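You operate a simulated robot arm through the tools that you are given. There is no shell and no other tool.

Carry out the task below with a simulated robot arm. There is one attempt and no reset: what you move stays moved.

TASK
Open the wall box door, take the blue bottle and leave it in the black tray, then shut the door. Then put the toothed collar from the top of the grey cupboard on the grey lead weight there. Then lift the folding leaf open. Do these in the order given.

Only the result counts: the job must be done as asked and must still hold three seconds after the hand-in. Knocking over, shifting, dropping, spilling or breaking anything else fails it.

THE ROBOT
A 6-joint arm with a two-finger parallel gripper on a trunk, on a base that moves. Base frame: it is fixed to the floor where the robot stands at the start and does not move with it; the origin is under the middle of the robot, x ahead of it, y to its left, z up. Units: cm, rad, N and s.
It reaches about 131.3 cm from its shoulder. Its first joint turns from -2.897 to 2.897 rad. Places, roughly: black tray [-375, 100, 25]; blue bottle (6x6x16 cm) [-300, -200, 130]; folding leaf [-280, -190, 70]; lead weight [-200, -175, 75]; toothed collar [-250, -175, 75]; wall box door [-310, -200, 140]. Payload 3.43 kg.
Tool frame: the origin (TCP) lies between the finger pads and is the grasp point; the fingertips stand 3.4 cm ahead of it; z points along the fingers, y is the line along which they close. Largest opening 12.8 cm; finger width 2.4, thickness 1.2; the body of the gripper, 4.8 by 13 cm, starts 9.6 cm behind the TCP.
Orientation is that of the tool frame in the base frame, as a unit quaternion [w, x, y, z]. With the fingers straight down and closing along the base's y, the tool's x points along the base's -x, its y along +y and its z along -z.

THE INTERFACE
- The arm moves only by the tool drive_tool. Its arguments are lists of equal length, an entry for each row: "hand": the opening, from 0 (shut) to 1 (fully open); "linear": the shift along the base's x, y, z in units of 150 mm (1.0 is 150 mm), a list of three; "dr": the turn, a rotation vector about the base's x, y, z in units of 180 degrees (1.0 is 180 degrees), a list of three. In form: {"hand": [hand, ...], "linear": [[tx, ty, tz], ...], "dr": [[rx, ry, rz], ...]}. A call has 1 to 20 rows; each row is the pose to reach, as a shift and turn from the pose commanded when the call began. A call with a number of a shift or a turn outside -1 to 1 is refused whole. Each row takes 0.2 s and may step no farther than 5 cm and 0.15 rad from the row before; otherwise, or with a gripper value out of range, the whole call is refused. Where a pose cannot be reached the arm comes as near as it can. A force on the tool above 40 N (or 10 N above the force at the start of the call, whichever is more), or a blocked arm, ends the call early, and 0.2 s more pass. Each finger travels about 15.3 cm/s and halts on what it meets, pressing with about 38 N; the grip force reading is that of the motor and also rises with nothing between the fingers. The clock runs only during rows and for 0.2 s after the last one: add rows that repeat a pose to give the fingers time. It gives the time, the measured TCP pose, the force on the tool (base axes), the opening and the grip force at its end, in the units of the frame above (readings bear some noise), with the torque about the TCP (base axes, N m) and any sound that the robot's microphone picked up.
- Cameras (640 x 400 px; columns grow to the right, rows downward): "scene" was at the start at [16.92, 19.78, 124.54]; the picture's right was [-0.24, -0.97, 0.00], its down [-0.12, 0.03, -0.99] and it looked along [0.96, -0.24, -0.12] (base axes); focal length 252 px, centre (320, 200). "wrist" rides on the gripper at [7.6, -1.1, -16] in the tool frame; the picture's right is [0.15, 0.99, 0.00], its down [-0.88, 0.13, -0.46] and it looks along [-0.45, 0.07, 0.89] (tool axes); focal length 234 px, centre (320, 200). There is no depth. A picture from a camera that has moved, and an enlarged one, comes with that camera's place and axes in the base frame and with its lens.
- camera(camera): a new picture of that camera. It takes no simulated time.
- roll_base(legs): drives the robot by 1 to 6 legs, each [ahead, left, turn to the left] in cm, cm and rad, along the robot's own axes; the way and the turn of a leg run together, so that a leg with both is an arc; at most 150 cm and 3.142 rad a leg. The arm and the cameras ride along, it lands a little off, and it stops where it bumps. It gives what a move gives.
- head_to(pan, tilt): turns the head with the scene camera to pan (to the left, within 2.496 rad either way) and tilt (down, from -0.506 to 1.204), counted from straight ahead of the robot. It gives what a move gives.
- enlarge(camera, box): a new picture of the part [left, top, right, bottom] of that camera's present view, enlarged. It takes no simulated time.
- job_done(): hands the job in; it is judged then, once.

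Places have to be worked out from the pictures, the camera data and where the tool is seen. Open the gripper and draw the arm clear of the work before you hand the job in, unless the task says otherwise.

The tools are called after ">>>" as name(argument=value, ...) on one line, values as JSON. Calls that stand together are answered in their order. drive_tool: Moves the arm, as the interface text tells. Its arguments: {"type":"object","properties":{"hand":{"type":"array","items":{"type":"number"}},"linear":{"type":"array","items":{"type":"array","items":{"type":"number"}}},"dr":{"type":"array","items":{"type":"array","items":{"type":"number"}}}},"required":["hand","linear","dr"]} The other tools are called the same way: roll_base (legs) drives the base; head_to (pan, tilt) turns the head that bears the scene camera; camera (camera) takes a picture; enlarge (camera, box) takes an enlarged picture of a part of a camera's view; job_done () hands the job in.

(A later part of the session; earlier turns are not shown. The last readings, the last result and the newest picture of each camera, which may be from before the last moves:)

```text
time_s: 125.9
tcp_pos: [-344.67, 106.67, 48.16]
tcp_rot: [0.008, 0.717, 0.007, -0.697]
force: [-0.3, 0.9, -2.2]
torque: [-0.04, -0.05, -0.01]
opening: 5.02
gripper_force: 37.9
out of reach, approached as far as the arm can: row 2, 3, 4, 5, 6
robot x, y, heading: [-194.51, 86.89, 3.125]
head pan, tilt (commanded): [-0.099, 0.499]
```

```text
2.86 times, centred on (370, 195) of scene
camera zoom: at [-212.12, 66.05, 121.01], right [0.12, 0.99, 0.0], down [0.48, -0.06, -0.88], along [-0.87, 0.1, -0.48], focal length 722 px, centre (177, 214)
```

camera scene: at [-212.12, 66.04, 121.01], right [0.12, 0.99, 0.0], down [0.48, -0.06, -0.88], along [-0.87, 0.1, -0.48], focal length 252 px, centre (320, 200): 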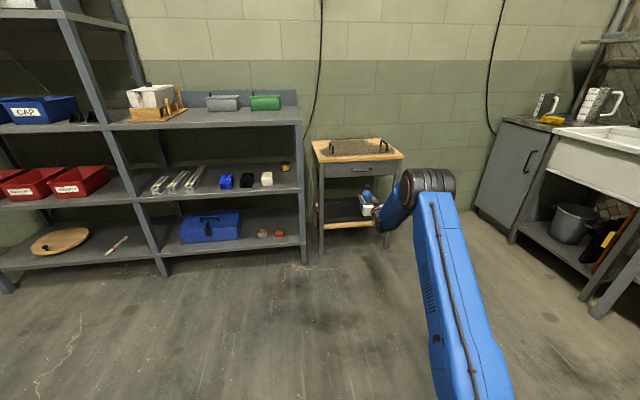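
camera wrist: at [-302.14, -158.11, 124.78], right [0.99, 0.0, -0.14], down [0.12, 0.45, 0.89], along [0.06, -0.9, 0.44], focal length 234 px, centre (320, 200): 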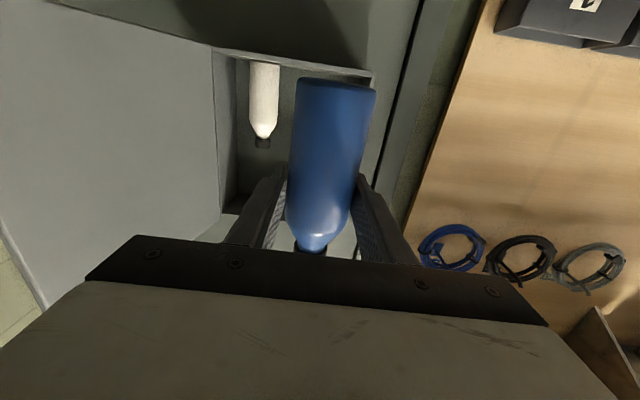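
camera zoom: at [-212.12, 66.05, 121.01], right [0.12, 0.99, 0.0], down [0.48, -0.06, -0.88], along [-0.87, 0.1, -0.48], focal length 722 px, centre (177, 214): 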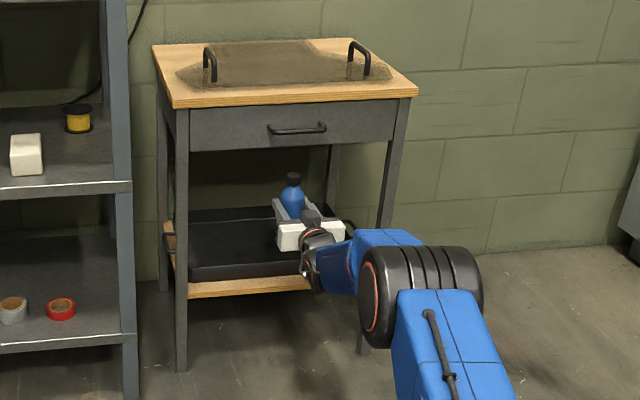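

The bottle is level at z 48 just in front of the table, fingers over the shelf line. I go in 15 cm while lowering to z 42 (bottle bottom ~34.5, rim 29.3, drawer bottom 59.6).

>>> drive_tool(hand=[0.1, 0.1, 0.1, 0.1, 0.1, 0.1, 0.1], linear=[[-0.1, 0, -0.2], [-0.25, 0, -0.4], [-0.43, 0, -0.4], [-0.6, 0, -0.4], [-0.8, 0, -0.4], [-1, 0, -0.4], [-1, 0, -0.4]], dr=[[0, 0, 0], [0, 0, 0], [0, 0, 0], [0, 0, 0], [0, 0, 0], [0, 0, 0], [0, 0, 0]])

>>> enlarge(camera="scene", box=[290, 125, 450, 265])

```text
time_s: 127.5
tcp_pos: [-350.97, 106.26, 43.02]
tcp_rot: [0.001, 0.715, 0.0, -0.699]
force: [0.4, 0.2, -2.6]
torque: [-0.02, -0.02, -0.02]
opening: 5.04
gripper_force: 37.7
out of reach, approached as far as the arm can: row 1, 3, 4, 5, 6, 7
robot x, y, heading: [-194.92, 87.08, 3.128]
head pan, tilt (commanded): [-0.099, 0.499]
```

```text
2.86 times, centred on (370, 195) of scene
camera zoom: at [-212.12, 66.04, 121.01], right [0.12, 0.99, 0.0], down [0.48, -0.06, -0.88], along [-0.87, 0.1, -0.48], focal length 722 px, centre (177, 214)
```

zoom: 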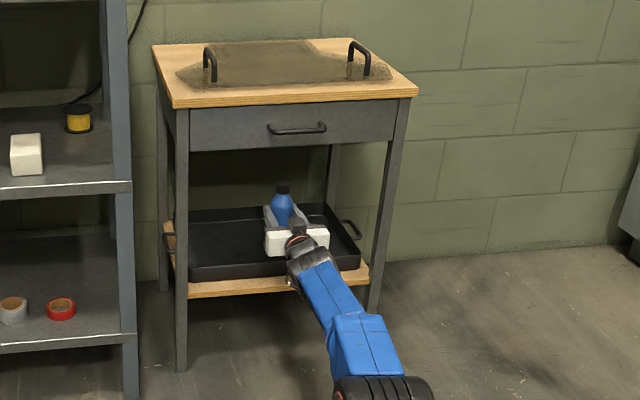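

The arm is at full stretch with the TCP at x = -351, z = 43. I drive the base 11 cm ahead to bring the bottle over the tray.

>>> roll_base(legs=[[11, 0, 0]])

>>> enlarge(camera="scene", box=[290, 125, 450, 265])

```text
time_s: 128.7
tcp_pos: [-361.92, 106.1, 42.95]
tcp_rot: [0.001, 0.715, 0.0, -0.699]
force: [-1.3, 1.6, -1.2]
torque: [0.01, -0.01, 0.01]
opening: 5.03
gripper_force: 37.8
robot x, y, heading: [-205.35, 86.95, 3.125]
head pan, tilt (commanded): [-0.099, 0.499]
```

```text
2.86 times, centred on (370, 195) of scene
camera zoom: at [-222.99, 66.2, 121.01], right [0.12, 0.99, 0.0], down [0.48, -0.06, -0.88], along [-0.87, 0.1, -0.48], focal length 722 px, centre (177, 214)
```

zoom: 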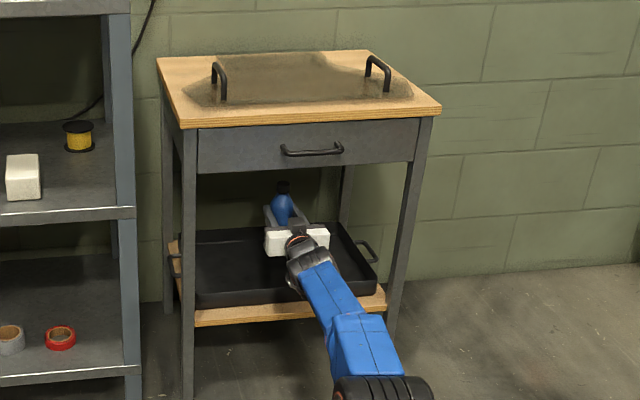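

The bottle hangs over the tray. I lower 8 cm while easing back 2 cm.

>>> drive_tool(hand=[0.1, 0.1, 0.1, 0.1, 0.1, 0.1], linear=[[0.05, 0, -0.13], [0.1, 0, -0.27], [0.13, 0, -0.4], [0.13, 0, -0.5], [0.13, 0, -0.54], [0.13, 0, -0.54]], dr=[[0, 0, 0], [0, 0, 0], [0, 0, 0], [0, 0, 0], [0, 0, 0], [0, 0, 0]])

>>> enlarge(camera="scene", box=[320, 165, 430, 255])

```text
time_s: 130.1
tcp_pos: [-360.02, 105.91, 35.05]
tcp_rot: [0.001, 0.715, 0.0, -0.699]
force: [0.3, 0.0, -1.4]
torque: [-0.03, -0.02, 0.02]
opening: 5.05
gripper_force: 37.9
robot x, y, heading: [-205.15, 86.97, 3.125]
head pan, tilt (commanded): [-0.099, 0.499]
```

```text
4.44 times, centred on (375, 210) of scene
camera zoom: at [-222.99, 66.2, 121.01], right [0.12, 0.99, 0.0], down [0.48, -0.06, -0.88], along [-0.87, 0.1, -0.48], focal length 1122 px, centre (76, 156)
```

zoom: 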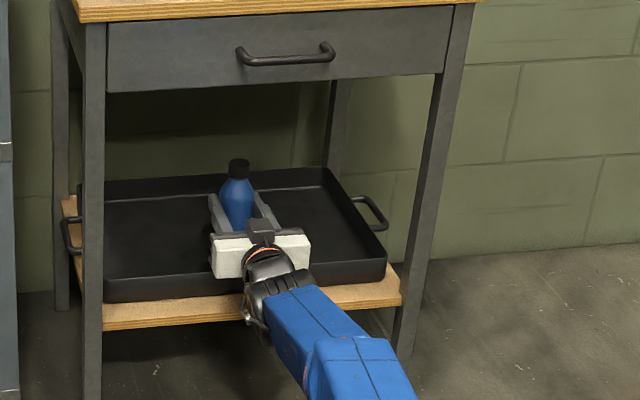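

Now I lower in small steps to touch the tray floor (expected at TCP z ≈ 33.3).

>>> drive_tool(hand=[0.1, 0.1, 0.1, 0.1, 0.1], linear=[[0, 0, -0.02], [0, 0, -0.04], [0, 0, -0.06], [0, 0, -0.08], [0, 0, -0.08]], dr=[[0, 0, 0], [0, 0, 0], [0, 0, 0], [0, 0, 0], [0, 0, 0]])

>>> enlarge(camera="scene", box=[320, 165, 430, 255])

```text
time_s: 131.3
tcp_pos: [-360.12, 106.15, 33.8]
tcp_rot: [0.0, 0.715, -0.001, -0.699]
force: [-0.2, -0.7, -2.5]
torque: [0.01, 0.01, 0.04]
opening: 5.01
gripper_force: 38.2
robot x, y, heading: [-205.71, 86.91, 3.124]
head pan, tilt (commanded): [-0.099, 0.499]
```

```text
4.44 times, centred on (375, 210) of scene
camera zoom: at [-222.99, 66.2, 121.01], right [0.12, 0.99, 0.0], down [0.48, -0.06, -0.88], along [-0.87, 0.1, -0.48], focal length 1122 px, centre (76, 156)
```

zoom: 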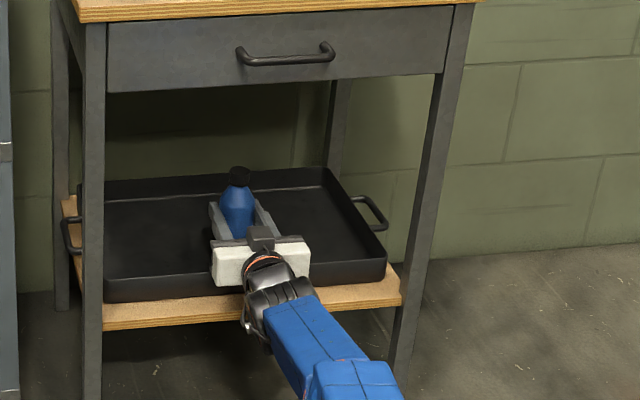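

No contact yet (force still -2.5). I step down further in 0.2 cm steps.

>>> drive_tool(hand=[0.1, 0.1, 0.1, 0.1], linear=[[0, 0, -0.013], [0, 0, -0.027], [0, 0, -0.04], [0, 0, -0.04]], dr=[[0, 0, 0], [0, 0, 0], [0, 0, 0], [0, 0, 0]])

>>> drive_tool(hand=[0.1, 0.1, 0.1], linear=[[0, 0, -0.013], [0, 0, -0.02], [0, 0, -0.02]], dr=[[0, 0, 0], [0, 0, 0], [0, 0, 0]])

```text
time_s: 132.3
tcp_pos: [-360.03, 106.2, 33.19]
tcp_rot: [0.001, 0.715, -0.001, -0.699]
force: [-0.7, 0.3, -2.1]
torque: [0.01, -0.01, 0.03]
opening: 5.07
gripper_force: 37.7
robot x, y, heading: [-205.24, 87.33, 3.128]
head pan, tilt (commanded): [-0.099, 0.499]
```

```text
time_s: 133.1
tcp_pos: [-359.92, 106.25, 32.98]
tcp_rot: [0.001, 0.715, 0.0, -0.699]
force: [0.0, 0.1, -1.9]
torque: [0.02, -0.01, -0.03]
opening: 5.04
gripper_force: 38.5
robot x, y, heading: [-205.48, 87.2, 3.126]
head pan, tilt (commanded): [-0.099, 0.499]
```

>>> drive_tool(hand=[0.1, 0.1, 0.1], linear=[[0, 0, -0.013], [0, 0, -0.027], [0, 0, -0.027]], dr=[[0, 0, 0], [0, 0, 0], [0, 0, 0]])

>>> drive_tool(hand=[0.1, 0.1, 0.1], linear=[[0, 0, -0.013], [0, 0, -0.02], [0, 0, -0.02]], dr=[[0, 0, 0], [0, 0, 0], [0, 0, 0]])

>>> enlarge(camera="scene", box=[320, 165, 430, 255])

```text
time_s: 133.9
tcp_pos: [-359.8, 106.13, 32.73]
tcp_rot: [0.0, 0.715, -0.001, -0.699]
force: [-0.2, 0.3, -2.7]
torque: [0.01, 0.0, 0.0]
opening: 5.03
gripper_force: 38.7
out of reach, approached as far as the arm can: row 2, 3
robot x, y, heading: [-205.56, 86.75, 3.128]
head pan, tilt (commanded): [-0.099, 0.499]
```

```text
time_s: 134.7
tcp_pos: [-359.74, 106.2, 32.57]
tcp_rot: [0.001, 0.715, 0.0, -0.699]
force: [-0.2, -0.1, -2.4]
torque: [0.03, 0.0, -0.03]
opening: 5.04
gripper_force: 38.0
robot x, y, heading: [-205.43, 86.89, 3.129]
head pan, tilt (commanded): [-0.099, 0.499]
```

```text
4.44 times, centred on (375, 210) of scene
camera zoom: at [-222.99, 66.2, 121.01], right [0.12, 0.99, 0.0], down [0.48, -0.06, -0.88], along [-0.87, 0.1, -0.48], focal length 1122 px, centre (76, 156)
```

zoom: 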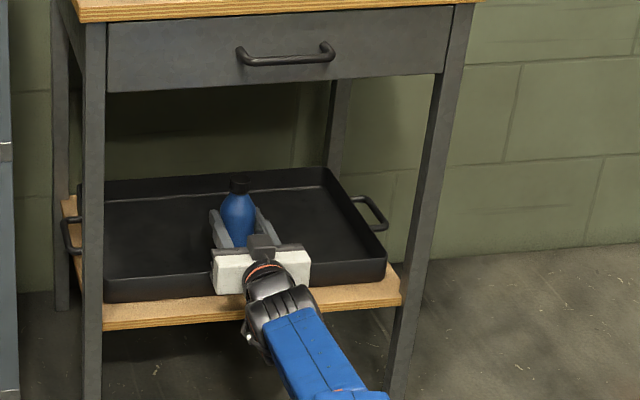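

The arm is again at its stretch limit; I ease back 1 cm in x and continue lowering gently.

>>> drive_tool(hand=[0.1, 0.1, 0.1, 0.1], linear=[[0.04, 0, 0], [0.08, 0, 0], [0.08, 0, -0.015], [0.08, 0, -0.03]], dr=[[0, 0, 0], [0, 0, 0], [0, 0, 0], [0, 0, 0]])

>>> drive_tool(hand=[0.1, 0.1, 0.1], linear=[[0, 0, -0.013], [0, 0, -0.027], [0, 0, -0.027]], dr=[[0, 0, 0], [0, 0, 0], [0, 0, 0]])

>>> camera(camera="wrist")

```text
time_s: 135.7
tcp_pos: [-359.18, 106.32, 31.57]
tcp_rot: [0.001, 0.715, -0.001, -0.699]
force: [-0.1, 0.5, -1.4]
torque: [0.01, 0.0, 0.01]
opening: 5.02
gripper_force: 37.7
out of reach, approached as far as the arm can: row 2, 3, 4
robot x, y, heading: [-205.61, 87.19, 3.123]
head pan, tilt (commanded): [-0.099, 0.499]
```

```text
time_s: 136.5
tcp_pos: [-359.27, 106.41, 31.29]
tcp_rot: [0.001, 0.715, 0.0, -0.699]
force: [-0.4, -0.8, -1.2]
torque: [-0.01, 0.03, 0.02]
opening: 5.03
gripper_force: 38.3
robot x, y, heading: [-205.63, 86.84, 3.123]
head pan, tilt (commanded): [-0.099, 0.499]
```

```text
taken
camera wrist: at [-343.15, 107.34, 24.12], right [0.0, -0.99, -0.14], down [0.44, -0.13, 0.89], along [-0.9, -0.07, 0.43], focal length 234 px, centre (320, 200)
```

wrist: 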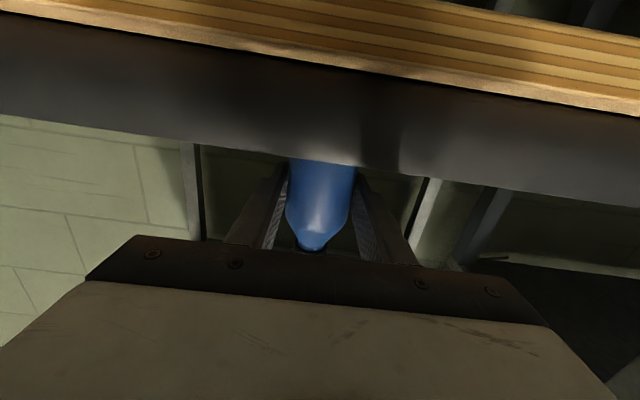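

The wrist view shows the tray rim is nearer z≈27.4, so the floor is ~1.5 cm lower than I thought. I continue lowering gently.

>>> drive_tool(hand=[0.1, 0.1, 0.1, 0.1], linear=[[0.02, 0, -0.013], [0.04, 0, -0.027], [0.04, 0, -0.04], [0.04, 0, -0.04]], dr=[[0, 0, 0], [0, 0, 0], [0, 0, 0], [0, 0, 0]])

>>> drive_tool(hand=[0.1, 0.1, 0.1], linear=[[0, 0, -0.013], [0, 0, -0.027], [0, 0, -0.027]], dr=[[0, 0, 0], [0, 0, 0], [0, 0, 0]])

>>> camera(camera="wrist")

>>> enlarge(camera="scene", box=[320, 165, 430, 255])

```text
time_s: 137.5
tcp_pos: [-359.03, 106.16, 31.39]
tcp_rot: [0.001, 0.713, 0.0, -0.701]
force: [-5.2, 2.2, 26.5]
torque: [0.23, 0.93, -0.05]
opening: 5.01
gripper_force: 37.9
out of reach, approached as far as the arm can: row 2, 3, 4
robot x, y, heading: [-205.38, 87.03, 3.123]
head pan, tilt (commanded): [-0.099, 0.499]
```

```text
time_s: 138.3
tcp_pos: [-359.19, 106.18, 30.8]
tcp_rot: [0.002, 0.713, 0.001, -0.701]
force: [0.0, 2.7, 37.2]
torque: [0.09, 0.4, -0.11]
opening: 5.04
gripper_force: 38.6
robot x, y, heading: [-205.44, 86.94, 3.122]
head pan, tilt (commanded): [-0.099, 0.499]
```

```text
taken
camera wrist: at [-343.02, 107.24, 23.54], right [0.0, -0.99, -0.14], down [0.44, -0.13, 0.89], along [-0.9, -0.07, 0.43], focal length 234 px, centre (320, 200)
```

wrist: 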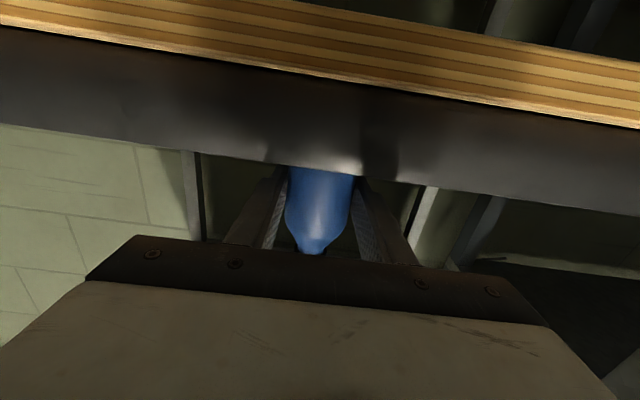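

```text
4.44 times, centred on (375, 210) of scene
camera zoom: at [-222.76, 66.17, 121.04], right [0.12, 0.99, 0.0], down [0.47, -0.06, -0.88], along [-0.87, 0.1, -0.48], focal length 1122 px, centre (76, 156)
```

zoom: 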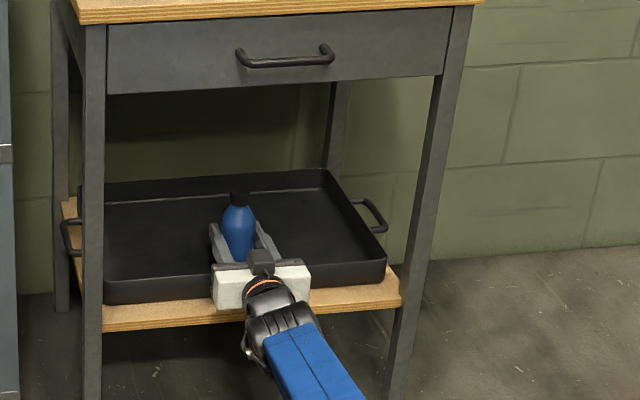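

Contact at 37 N: the bottle stands on the tray floor. I ease up slightly to relieve the force, then open the fingers.

>>> drive_tool(hand=[0.1, 0.1, 0.1], linear=[[0, 0, 0.012], [0, 0, 0.022], [0, 0, 0.022]], dr=[[0, 0, 0], [0, 0, 0], [0, 0, 0]])

```text
time_s: 139.1
tcp_pos: [-359.09, 106.1, 30.65]
tcp_rot: [0.0, 0.715, -0.001, -0.699]
force: [-4.3, 5.6, 24.8]
torque: [0.29, 0.5, -0.04]
opening: 5.02
gripper_force: 38.3
robot x, y, heading: [-205.69, 87.18, 3.134]
head pan, tilt (commanded): [-0.099, 0.499]
```

>>> drive_tool(hand=[0.1, 0.1, 0.1], linear=[[0, 0, 0.012], [0, 0, 0.022], [0, 0, 0.022]], dr=[[0, 0, 0], [0, 0, 0], [0, 0, 0]])

```text
time_s: 139.9
tcp_pos: [-359.07, 106.22, 30.89]
tcp_rot: [0.001, 0.716, -0.001, -0.698]
force: [2.9, -0.7, 4.9]
torque: [-0.08, -0.01, 0.04]
opening: 5.03
gripper_force: 37.8
robot x, y, heading: [-205.36, 87.05, 3.123]
head pan, tilt (commanded): [-0.099, 0.499]
```

The force is down to ~5 N. I open the fingers moderately (to ~8 cm) and check.

>>> drive_tool(hand=[0.45, 0.55, 0.62, 0.62, 0.62], linear=[[0, 0, 0], [0, 0, 0], [0, 0, 0], [0, 0, 0], [0, 0, 0]], dr=[[0, 0, 0], [0, 0, 0], [0, 0, 0], [0, 0, 0], [0, 0, 0]])

>>> enlarge(camera="scene", box=[320, 165, 430, 255])

>>> camera(camera="wrist")

```text
time_s: 141.1
tcp_pos: [-359.12, 106.21, 31.0]
tcp_rot: [0.002, 0.715, 0.0, -0.699]
force: [0.4, 0.3, -0.1]
torque: [0.03, 0.0, 0.01]
opening: 7.92
gripper_force: 0.0
robot x, y, heading: [-205.43, 87.14, 3.122]
head pan, tilt (commanded): [-0.099, 0.499]
```

```text
4.44 times, centred on (375, 210) of scene
camera zoom: at [-222.98, 66.2, 121.01], right [0.12, 0.99, 0.0], down [0.48, -0.06, -0.88], along [-0.87, 0.1, -0.48], focal length 1122 px, centre (76, 156)
```

zoom: 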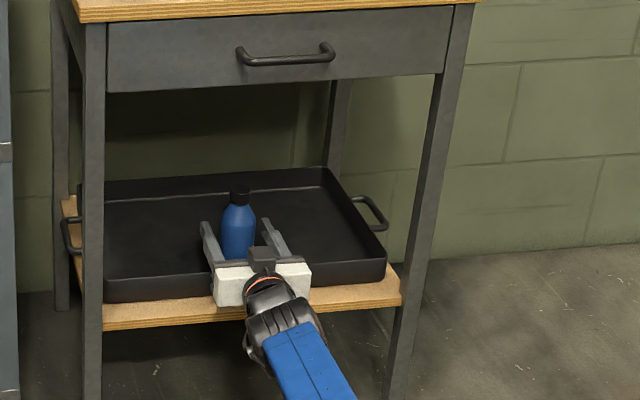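

```text
taken
camera wrist: at [-343.0, 107.26, 23.77], right [0.0, -0.99, -0.14], down [0.44, -0.13, 0.89], along [-0.9, -0.07, 0.43], focal length 234 px, centre (320, 200)
```

wrist: 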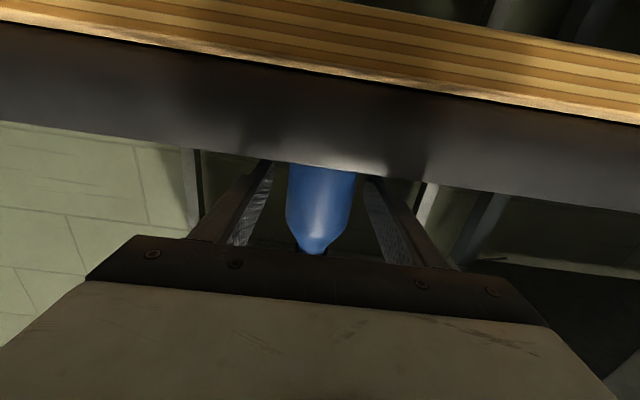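

The bottle stands upright and free. I withdraw by backing the base straight away 45 cm.

>>> roll_base(legs=[[-15, 0, 0]])

>>> enlarge(camera="scene", box=[290, 125, 450, 265])

```text
time_s: 142.5
tcp_pos: [-344.47, 106.28, 31.07]
tcp_rot: [0.001, 0.715, -0.001, -0.699]
force: [-0.4, 0.3, -0.4]
torque: [-0.01, -0.02, 0.05]
opening: 7.92
gripper_force: 0.1
robot x, y, heading: [-190.9, 86.51, 3.13]
head pan, tilt (commanded): [-0.099, 0.499]
```

```text
2.86 times, centred on (370, 195) of scene
camera zoom: at [-208.38, 65.98, 121.01], right [0.12, 0.99, 0.0], down [0.48, -0.06, -0.88], along [-0.87, 0.1, -0.48], focal length 722 px, centre (177, 214)
```

zoom: 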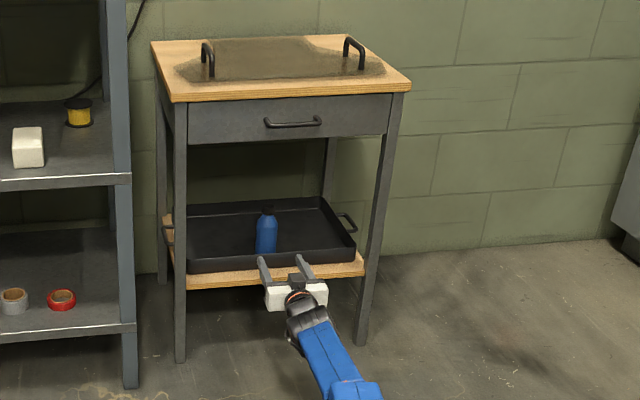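

The bottle remains standing in the tray. I back off a further 12 cm, then raise the arm in stages.

>>> roll_base(legs=[[-12, 0, 0]])

>>> drive_tool(hand=[0.6, 0.6, 0.6, 0.6], linear=[[0, 0, 0.3], [0, 0, 0.6], [0, 0, 0.9], [0, 0, 1]], dr=[[0, 0, 0], [0, 0, 0], [0, 0, 0], [0, 0, 0]])

>>> drive_tool(hand=[0.6, 0.6, 0.6, 0.6], linear=[[0.1, 0, 0.3], [0.2, 0, 0.6], [0.3, 0, 0.9], [0.3, 0, 1]], dr=[[0, 0, 0], [0, 0, 0], [0, 0, 0], [0, 0, 0]])

>>> drive_tool(hand=[0.6, 0.6, 0.6, 0.6], linear=[[0.1, 0, 0.3], [0.2, 0, 0.6], [0.3, 0, 0.9], [0.3, 0, 1]], dr=[[0, 0, 0], [0, 0, 0], [0, 0, 0], [0, 0, 0]])

>>> drive_tool(hand=[0.6, 0.6, 0.6, 0.6], linear=[[0.1, 0, 0.3], [0.2, 0, 0.6], [0.3, 0, 0.9], [0.3, 0, 1]], dr=[[0, 0, 0], [0, 0, 0], [0, 0, 0], [0, 0, 0]])

>>> camera(camera="scene")

```text
time_s: 143.7
tcp_pos: [-332.56, 105.66, 31.03]
tcp_rot: [0.002, 0.716, 0.001, -0.698]
force: [0.3, -0.5, 0.5]
torque: [-0.03, 0.01, 0.03]
opening: 7.91
gripper_force: 0.1
robot x, y, heading: [-178.98, 86.39, 3.12]
head pan, tilt (commanded): [-0.099, 0.499]
```

```text
time_s: 144.7
tcp_pos: [-335.49, 106.03, 46.05]
tcp_rot: [0.002, 0.715, 0.001, -0.699]
force: [0.0, 1.2, -0.4]
torque: [-0.01, 0.09, 0.04]
opening: 7.68
gripper_force: 0.2
out of reach, approached as far as the arm can: row 1, 2, 3, 4
robot x, y, heading: [-178.94, 86.64, 3.128]
head pan, tilt (commanded): [-0.099, 0.499]
```

```text
time_s: 145.7
tcp_pos: [-336.26, 107.13, 60.19]
tcp_rot: [0.002, 0.715, 0.0, -0.699]
force: [0.3, -1.1, -0.5]
torque: [-0.04, 0.03, 0.03]
opening: 7.69
gripper_force: 0.1
out of reach, approached as far as the arm can: row 1, 2, 3, 4
robot x, y, heading: [-178.71, 86.4, 3.127]
head pan, tilt (commanded): [-0.099, 0.499]
```

```text
time_s: 146.7
tcp_pos: [-334.94, 107.31, 75.65]
tcp_rot: [0.003, 0.715, 0.001, -0.699]
force: [-0.4, -0.1, -1.1]
torque: [0.02, -0.01, 0.03]
opening: 7.68
gripper_force: 0.0
out of reach, approached as far as the arm can: row 1, 2, 3, 4
robot x, y, heading: [-178.75, 86.23, 3.13]
head pan, tilt (commanded): [-0.099, 0.499]
```

```text
time_s: 147.7
tcp_pos: [-331.39, 107.28, 90.94]
tcp_rot: [0.002, 0.715, 0.0, -0.699]
force: [0.0, 0.2, -0.3]
torque: [-0.02, 0.04, 0.0]
opening: 7.68
gripper_force: 0.1
out of reach, approached as far as the arm can: row 2, 3, 4
robot x, y, heading: [-178.81, 86.72, 3.123]
head pan, tilt (commanded): [-0.099, 0.499]
```

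```text
taken
camera scene: at [-196.36, 65.74, 121.01], right [0.11, 0.99, 0.0], down [0.48, -0.05, -0.88], along [-0.87, 0.1, -0.48], focal length 252 px, centre (320, 200)
```

scene: 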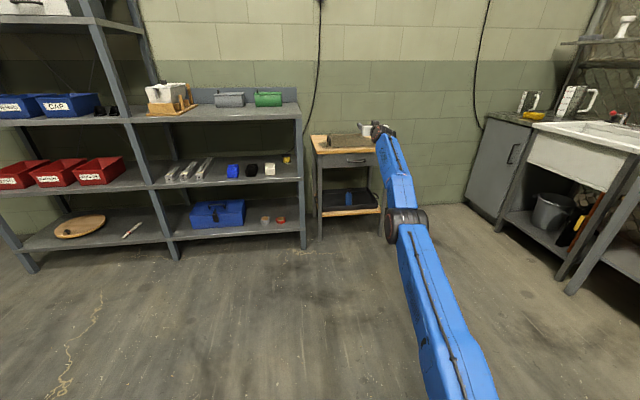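

The arm is stretched out above table level, clear of it. I retract and raise it to the carrying pose.

>>> drive_tool(hand=[0.6, 0.6, 0.6, 0.6, 0.6], linear=[[0.2, 0, 0.2], [0.4, 0, 0.4], [0.6, 0, 0.6], [0.8, 0, 0.8], [1, 0, 1]], dr=[[0, 0, 0], [0, 0, 0], [0, 0, 0], [0, 0, 0], [0, 0, 0]])

>>> drive_tool(hand=[0.6, 0.6, 0.6, 0.6, 0.6], linear=[[0.2, 0, 0.2], [0.4, 0, 0.4], [0.6, 0, 0.6], [0.8, 0, 0.8], [1, 0, 1]], dr=[[0, 0, 0], [0, 0, 0], [0, 0, 0], [0, 0, 0], [0, 0, 0]])

>>> drive_tool(hand=[0.3, 0.1, 0, 0, 0], linear=[[0.2, 0, 0.15], [0.4, 0, 0.3], [0.6, 0, 0.45], [0.8, 0, 0.6], [1, 0, 0.7]], dr=[[0, 0, 0], [0, 0, 0], [0, 0, 0], [0, 0, 0], [0, 0, 0]])

>>> drive_tool(hand=[0, 0, 0, 0, 0], linear=[[0.2, 0, 0], [0.4, 0, 0], [0.6, 0, 0], [0.8, 0, 0], [1, 0, 0]], dr=[[0, 0, 0], [0, 0, 0], [0, 0, 0], [0, 0, 0], [0, 0, 0]])

>>> camera(camera="scene")

```text
time_s: 148.9
tcp_pos: [-323.77, 108.19, 108.76]
tcp_rot: [0.001, 0.716, 0.0, -0.698]
force: [-0.5, 0.2, -2.0]
torque: [-0.03, 0.17, 0.04]
opening: 7.67
gripper_force: 0.1
out of reach, approached as far as the arm can: row 1, 2, 3, 4, 5
robot x, y, heading: [-178.95, 86.68, 3.125]
head pan, tilt (commanded): [-0.099, 0.499]
```

```text
time_s: 150.1
tcp_pos: [-311.53, 108.64, 126.73]
tcp_rot: [0.002, 0.715, 0.001, -0.699]
force: [-0.8, 0.6, -0.6]
torque: [-0.01, 0.1, 0.02]
opening: 7.7
gripper_force: 0.0
out of reach, approached as far as the arm can: row 1, 2, 3, 4, 5
robot x, y, heading: [-178.89, 86.36, 3.125]
head pan, tilt (commanded): [-0.099, 0.499]
```

```text
time_s: 151.3
tcp_pos: [-298.83, 109.37, 139.4]
tcp_rot: [0.003, 0.717, 0.001, -0.698]
force: [-1.8, 0.4, -1.0]
torque: [0.02, 0.11, 0.0]
opening: 0.0
gripper_force: 33.5
out of reach, approached as far as the arm can: row 1, 2, 3, 4, 5
robot x, y, heading: [-178.74, 86.06, 3.125]
head pan, tilt (commanded): [-0.099, 0.499]
```

```text
time_s: 152.5
tcp_pos: [-283.68, 109.32, 139.6]
tcp_rot: [0.001, 0.714, 0.0, -0.7]
force: [-1.0, -1.0, -0.1]
torque: [-0.01, 0.06, 0.01]
opening: 0.02
gripper_force: 32.8
out of reach, approached as far as the arm can: row 1, 2
robot x, y, heading: [-178.9, 86.14, 3.125]
head pan, tilt (commanded): [-0.099, 0.499]
```

```text
taken
camera scene: at [-196.34, 65.73, 121.01], right [0.11, 0.99, 0.0], down [0.48, -0.05, -0.88], along [-0.87, 0.1, -0.48], focal length 252 px, centre (320, 200)
```

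scene: 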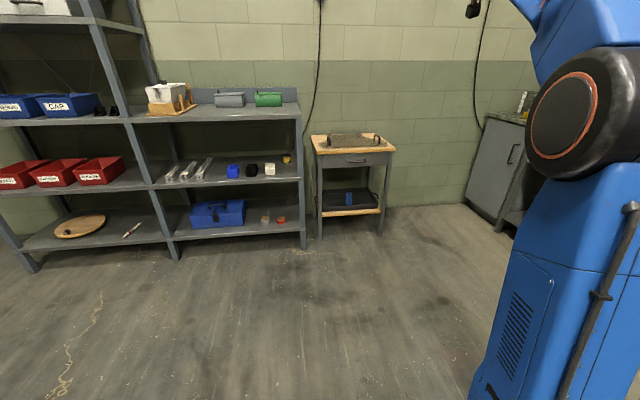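

The bottle stays in the tray. I retract a bit more and drive back toward the wall box to shut its door.

>>> drive_tool(hand=[0, 0, 0, 0, 0], linear=[[0.2, 0, 0], [0.4, 0, 0], [0.6, 0, 0], [0.8, 0, 0], [1, 0, 0]], dr=[[0, 0, 0], [0, 0, 0], [0, 0, 0], [0, 0, 0], [0, 0, 0]])

>>> enlarge(camera="scene", box=[300, 120, 420, 250])

>>> roll_base(legs=[[0, 0, 1.587], [65, -62, 0], [65, -62, 0]])

>>> head_to(pan=-0.25, tilt=0.1)

>>> camera(camera="scene")

>>> camera(camera="wrist")

```text
time_s: 153.7
tcp_pos: [-268.66, 109.38, 139.32]
tcp_rot: [0.002, 0.715, 0.0, -0.699]
force: [-0.5, 1.0, -1.2]
torque: [-0.02, 0.08, 0.02]
opening: 0.02
gripper_force: 32.6
robot x, y, heading: [-178.82, 86.28, 3.128]
head pan, tilt (commanded): [-0.099, 0.499]
```

```text
3.08 times, centred on (360, 185) of scene
camera zoom: at [-196.39, 65.75, 121.01], right [0.11, 0.99, 0.0], down [0.48, -0.05, -0.88], along [-0.87, 0.1, -0.48], focal length 777 px, centre (197, 246)
```

zoom: 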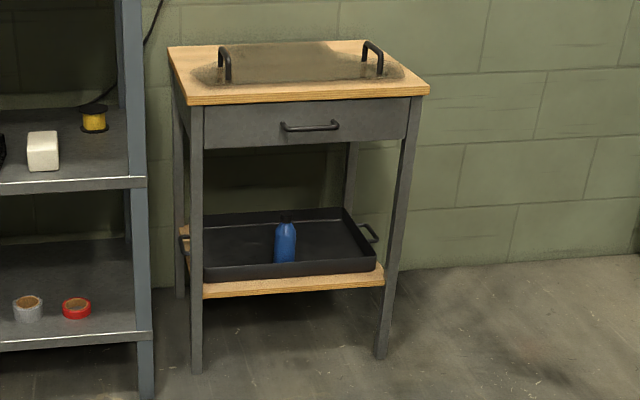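

```text
time_s: 166.7
tcp_pos: [-327.87, -134.46, 139.52]
tcp_rot: [0.494, 0.507, 0.504, -0.495]
force: [0.2, 0.0, 0.0]
torque: [0.01, -0.03, -0.03]
opening: 0.0
gripper_force: 33.5
robot x, y, heading: [-304.5, -45.11, -1.59]
head pan, tilt (commanded): [-0.099, 0.499]
```

```text
time_s: 167.6
tcp_pos: [-327.9, -134.61, 139.44]
tcp_rot: [0.494, 0.507, 0.504, -0.495]
force: [-0.1, 0.5, 1.0]
torque: [0.03, 0.03, -0.01]
opening: 0.01
gripper_force: 32.8
robot x, y, heading: [-304.23, -45.16, -1.595]
head pan, tilt (commanded): [-0.25, 0.099]
```

```text
taken
camera scene: at [-285.16, -62.35, 124.71], right [-0.96, 0.27, 0.0], down [0.03, 0.1, -0.99], along [-0.27, -0.96, -0.1], focal length 252 px, centre (320, 200)
```

scene: 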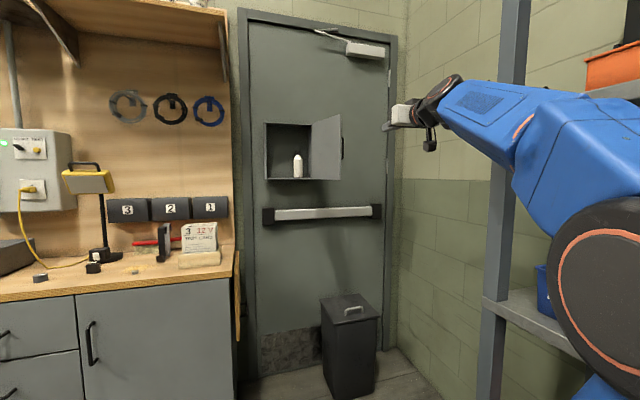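

```text
taken
camera wrist: at [-328.9, -118.47, 132.26], right [0.99, 0.0, -0.14], down [0.13, 0.44, 0.89], along [0.06, -0.9, 0.43], focal length 234 px, centre (320, 200)
```

wrist: 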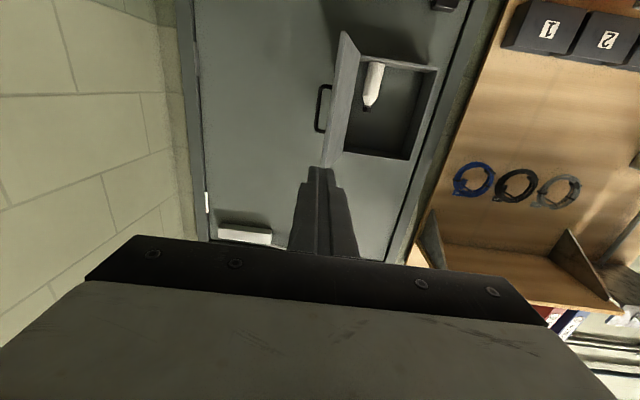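

The door stands at about 105° with its free edge near (-325.6, -173.4). I shift the closed fingers to its outer side (x ≈ -340, z 127, below the handle), then drive nearer.

>>> drive_tool(hand=[0, 0, 0, 0, 0], linear=[[-0.2, 0, -0.2], [-0.4, 0, -0.4], [-0.6, 0, -0.6], [-0.8, 0, -0.83], [-0.8, 0, -0.83]], dr=[[0, 0, 0], [0, 0, 0], [0, 0, 0], [0, 0, 0], [0, 0, 0]])

>>> roll_base(legs=[[37, 0, 0]])

>>> camera(camera="scene")

>>> camera(camera="wrist")

```text
time_s: 169.0
tcp_pos: [-335.35, -138.43, 127.62]
tcp_rot: [0.503, 0.494, 0.515, -0.487]
force: [0.7, -0.1, 0.8]
torque: [-0.04, -0.02, 0.01]
opening: 0.0
gripper_force: 32.7
robot x, y, heading: [-303.93, -47.59, -1.56]
head pan, tilt (commanded): [-0.25, 0.099]
stopped in row 5: the arm was blocked; the commanded pose is now the measured one
```

```text
time_s: 171.4
tcp_pos: [-336.98, -175.81, 127.44]
tcp_rot: [0.501, 0.499, 0.511, -0.489]
force: [0.1, -0.7, 0.1]
torque: [0.0, 0.03, 0.0]
opening: 0.0
gripper_force: 32.9
robot x, y, heading: [-303.82, -85.63, -1.567]
head pan, tilt (commanded): [-0.25, 0.099]
```

```text
taken
camera scene: at [-284.44, -102.19, 124.72], right [-0.97, 0.25, 0.0], down [0.02, 0.1, -0.99], along [-0.24, -0.96, -0.1], focal length 252 px, centre (320, 200)
```

scene: 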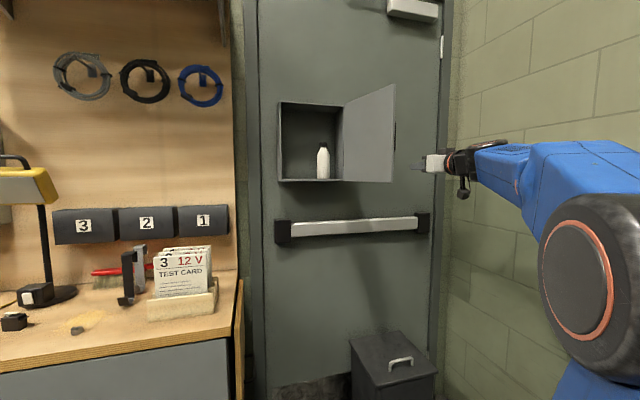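

```text
taken
camera wrist: at [-338.44, -159.89, 120.04], right [0.99, 0.03, -0.14], down [0.12, 0.44, 0.89], along [0.09, -0.9, 0.43], focal length 234 px, centre (320, 200)
```

wrist: 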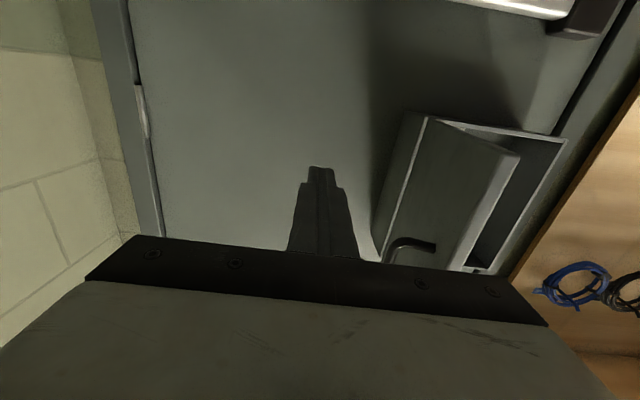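

The arm was briefly blocked and the base nudged, likely the elbow touching the shelf rack. I look right at the shelves to check that nothing has shifted.

>>> head_to(pan=-1.9, tilt=0.15)

>>> camera(camera="scene")

>>> head_to(pan=-2.45, tilt=0.3)

>>> camera(camera="scene")

```text
time_s: 173.1
tcp_pos: [-336.97, -175.82, 127.44]
tcp_rot: [0.5, 0.5, 0.51, -0.489]
force: [0.8, -0.6, -0.4]
torque: [-0.01, -0.02, 0.01]
opening: 0.0
gripper_force: 32.6
robot x, y, heading: [-304.19, -85.67, -1.57]
head pan, tilt (commanded): [-1.901, 0.15]
```

```text
taken
camera scene: at [-290.95, -90.28, 124.25], right [0.32, 0.95, 0.0], down [0.14, -0.05, -0.99], along [-0.94, 0.32, -0.15], focal length 252 px, centre (320, 200)
```

scene: 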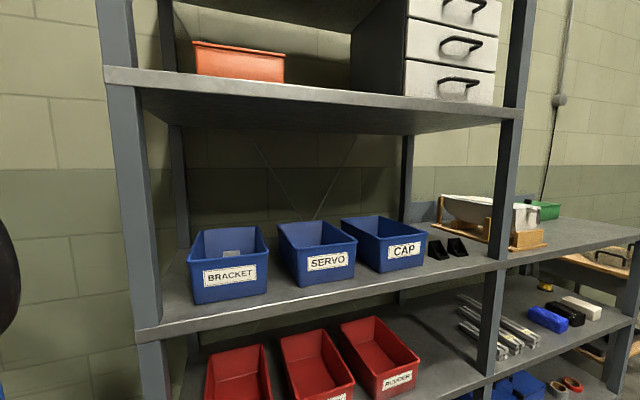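

```text
time_s: 174.1
tcp_pos: [-337.0, -175.9, 127.41]
tcp_rot: [0.5, 0.501, 0.51, -0.489]
force: [-0.4, 0.6, 0.4]
torque: [-0.01, -0.01, 0.0]
opening: 0.0
gripper_force: 32.2
robot x, y, heading: [-304.69, -85.4, -1.569]
head pan, tilt (commanded): [-2.45, 0.3]
```

```text
taken
camera scene: at [-288.14, -86.09, 122.86], right [0.77, 0.64, 0.0], down [0.19, -0.23, -0.96], along [-0.61, 0.74, -0.3], focal length 252 px, centre (320, 200)
```

scene: 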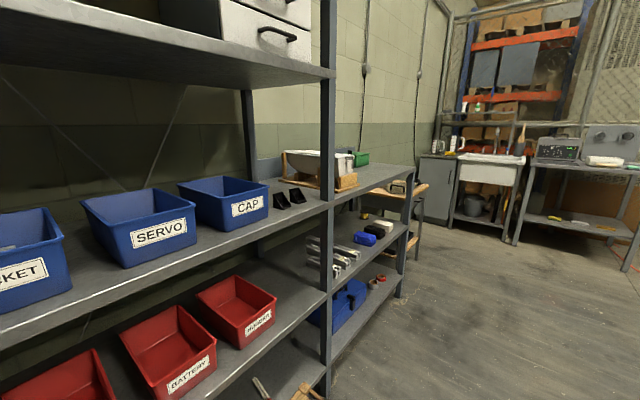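

The shelves look untouched. Now I press the closed fingers against the door's outer side: first pushing +x toward the 90° position.

>>> drive_tool(hand=[0, 0, 0, 0, 0, 0, 0, 0, 0, 0, 0, 0, 0, 0], linear=[[0, -0.14, 0], [0.15, -0.14, 0], [0.3, -0.14, 0], [0.45, -0.14, 0], [0.55, -0.14, 0], [0.62, -0.14, 0], [0.67, -0.14, 0], [0.72, -0.14, 0], [0.77, -0.14, 0], [0.82, -0.14, 0], [0.87, -0.14, 0], [0.92, -0.14, 0], [0.96, -0.14, 0], [1, -0.14, 0]], dr=[[0, 0, 0], [0, 0, 0], [0, 0, 0], [0, 0, 0], [0, 0, 0], [0, 0, 0], [0, 0, 0], [0, 0, 0], [0, 0, 0], [0, 0, 0], [0, 0, 0], [0, 0, 0], [0, 0, 0], [0, 0, 0]])

>>> head_to(pan=-0.25, tilt=0.1)

>>> camera(camera="scene")

>>> camera(camera="wrist")

```text
time_s: 177.1
tcp_pos: [-322.02, -178.07, 127.24]
tcp_rot: [0.502, 0.499, 0.511, -0.488]
force: [0.0, 0.0, -0.5]
torque: [0.02, 0.01, 0.02]
opening: 0.0
gripper_force: 32.9
robot x, y, heading: [-304.25, -85.46, -1.569]
head pan, tilt (commanded): [-2.45, 0.3]
```

```text
time_s: 179.1
tcp_pos: [-321.98, -178.05, 127.32]
tcp_rot: [0.501, 0.499, 0.511, -0.489]
force: [-0.3, 0.1, -0.1]
torque: [-0.02, 0.01, 0.0]
opening: 0.0
gripper_force: 32.7
robot x, y, heading: [-304.26, -85.21, -1.572]
head pan, tilt (commanded): [-0.25, 0.099]
```

```text
taken
camera scene: at [-284.44, -102.19, 124.72], right [-0.97, 0.25, 0.0], down [0.02, 0.1, -0.99], along [-0.25, -0.96, -0.1], focal length 252 px, centre (320, 200)
```

scene: 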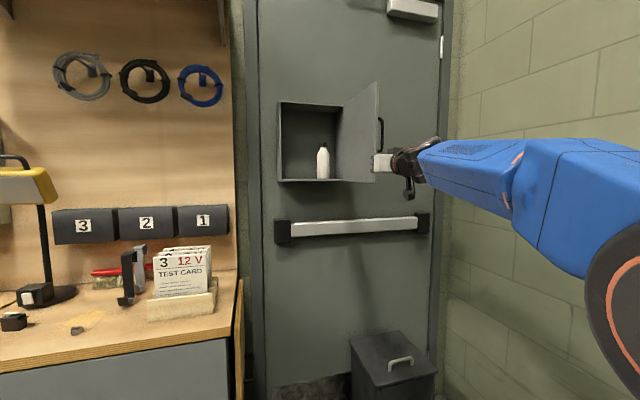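

```text
taken
camera wrist: at [-323.49, -162.03, 120.0], right [0.99, 0.03, -0.14], down [0.12, 0.44, 0.89], along [0.09, -0.9, 0.43], focal length 234 px, centre (320, 200)
```

wrist: 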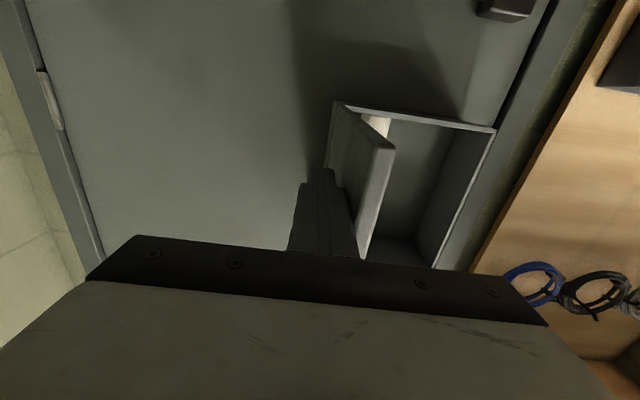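

The door is at ~95° and following. I continue along the closing arc with the fingertip on the outer face.

>>> drive_tool(hand=[0, 0, 0, 0, 0, 0, 0, 0, 0, 0, 0], linear=[[0.067, 0, 0], [0.133, 0, 0], [0.233, -0.007, 0], [0.33, -0.02, 0], [0.427, -0.042, 0], [0.52, -0.072, 0], [0.612, -0.109, 0], [0.7, -0.155, 0], [0.783, -0.208, 0], [0.862, -0.269, 0], [0.935, -0.335, 0]], dr=[[0, 0, 0], [0, 0, 0], [0, 0, 0], [0, 0, 0], [0, 0, 0], [0, 0, 0], [0, 0, 0], [0, 0, 0], [0, 0, 0], [0, 0, 0], [0, 0, 0]])

>>> camera(camera="scene")

>>> camera(camera="wrist")

```text
time_s: 181.5
tcp_pos: [-307.98, -183.0, 127.34]
tcp_rot: [0.501, 0.499, 0.51, -0.489]
force: [0.3, -0.1, 0.4]
torque: [0.02, 0.01, 0.0]
opening: 0.02
gripper_force: 33.0
robot x, y, heading: [-304.41, -85.04, -1.569]
head pan, tilt (commanded): [-0.25, 0.099]
```

```text
taken
camera scene: at [-284.44, -102.18, 124.72], right [-0.97, 0.25, 0.0], down [0.02, 0.1, -1.0], along [-0.25, -0.96, -0.1], focal length 252 px, centre (320, 200)
```

scene: 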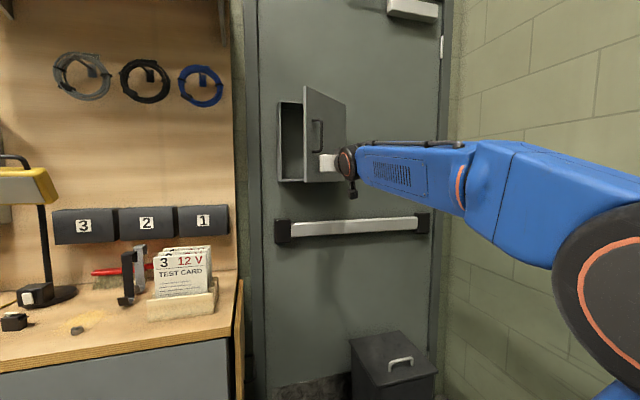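

```text
taken
camera wrist: at [-309.49, -167.06, 120.07], right [0.99, 0.03, -0.14], down [0.12, 0.44, 0.89], along [0.09, -0.9, 0.43], focal length 234 px, centre (320, 200)
```

wrist: 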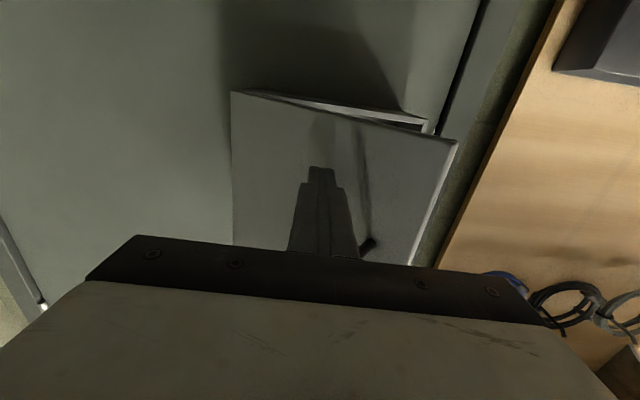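

The door is at 45° and following. I complete the closing arc, slowing at the end.

>>> drive_tool(hand=[0, 0, 0, 0, 0, 0, 0, 0, 0, 0, 0, 0, 0], linear=[[0.067, -0.078, 0], [0.127, -0.157, 0], [0.18, -0.24, 0], [0.226, -0.328, 0], [0.263, -0.419, 0], [0.293, -0.513, 0], [0.315, -0.61, 0], [0.325, -0.67, 0], [0.33, -0.72, 0], [0.333, -0.76, 0], [0.333, -0.8, 0], [0.333, -0.83, 0], [0.333, -0.86, 0]], dr=[[0, 0, 0], [0, 0, 0], [0, 0, 0], [0, 0, 0], [0, 0, 0], [0, 0, 0], [0, 0, 0], [0, 0, 0], [0, 0, 0], [0, 0, 0], [0, 0, 0], [0, 0, 0], [0, 0, 0]])

>>> camera(camera="scene")

>>> camera(camera="wrist")

```text
time_s: 184.1
tcp_pos: [-302.8, -195.09, 127.42]
tcp_rot: [0.501, 0.5, 0.511, -0.488]
force: [-0.5, 13.4, -2.8]
torque: [-0.07, 0.0, -0.01]
opening: 0.01
gripper_force: 33.0
robot x, y, heading: [-303.86, -85.32, -1.571]
head pan, tilt (commanded): [-0.25, 0.099]
stopped in row 12: the force on the tool passed its limit at 58 N (the readings are from after the stop); the commanded pose is now the measured one
```

```text
taken
camera scene: at [-284.43, -102.09, 124.73], right [-0.97, 0.25, 0.0], down [0.02, 0.1, -1.0], along [-0.24, -0.96, -0.1], focal length 252 px, centre (320, 200)
```

scene: 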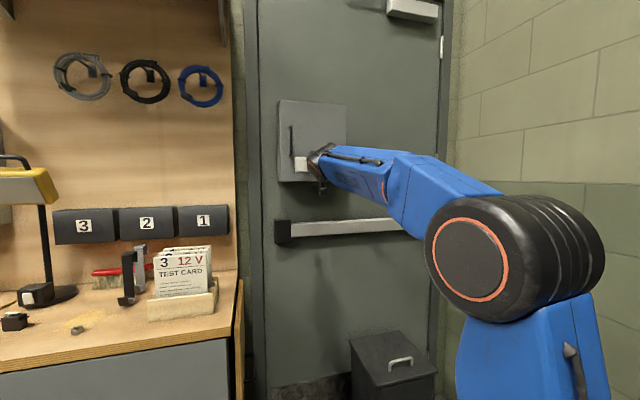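

```text
taken
camera wrist: at [-304.31, -179.0, 120.18], right [0.99, 0.02, -0.14], down [0.12, 0.44, 0.89], along [0.09, -0.9, 0.43], focal length 234 px, centre (320, 200)
```

wrist: 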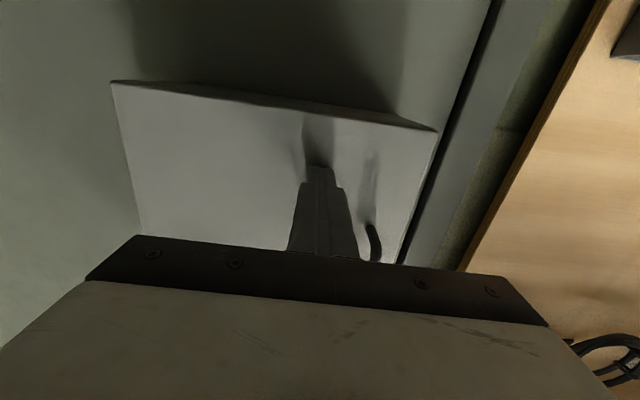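

The door pressed shut at 58 N. I back away and inspect it.

>>> drive_tool(hand=[0, 0, 0, 0, 0], linear=[[0, 0.15, 0], [0, 0.4, 0], [0, 0.7, 0], [0, 1, 0], [0, 1, 0]], dr=[[0, 0, 0], [0, 0, 0], [0, 0, 0], [0, 0, 0], [0, 0, 0]])

>>> enlarge(camera="scene", box=[260, 70, 400, 210])

>>> camera(camera="wrist")

```text
time_s: 185.3
tcp_pos: [-302.94, -180.17, 127.4]
tcp_rot: [0.5, 0.501, 0.512, -0.487]
force: [0.0, -0.1, 0.0]
torque: [0.0, 0.02, 0.02]
opening: 0.02
gripper_force: 33.2
robot x, y, heading: [-303.87, -85.65, -1.568]
head pan, tilt (commanded): [-0.25, 0.099]
```

```text
2.86 times, centred on (330, 140) of scene
camera zoom: at [-284.43, -102.17, 124.72], right [-0.97, 0.25, 0.0], down [0.02, 0.1, -0.99], along [-0.24, -0.96, -0.1], focal length 722 px, centre (291, 371)
```

zoom: 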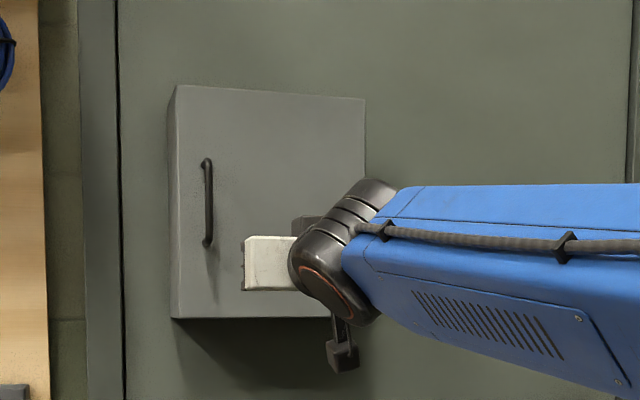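

```text
taken
camera wrist: at [-304.43, -164.26, 120.22], right [0.99, 0.03, -0.15], down [0.12, 0.44, 0.89], along [0.09, -0.9, 0.43], focal length 234 px, centre (320, 200)
```

wrist: 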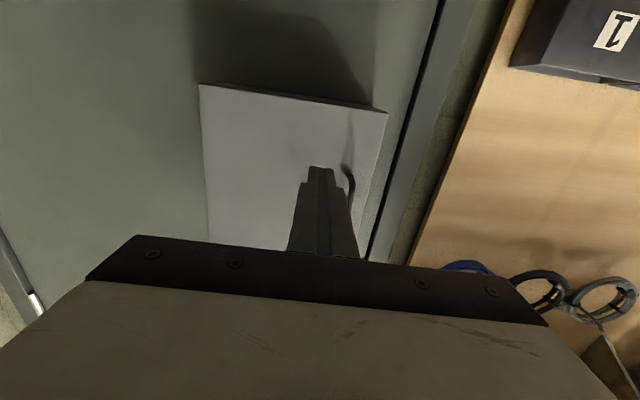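

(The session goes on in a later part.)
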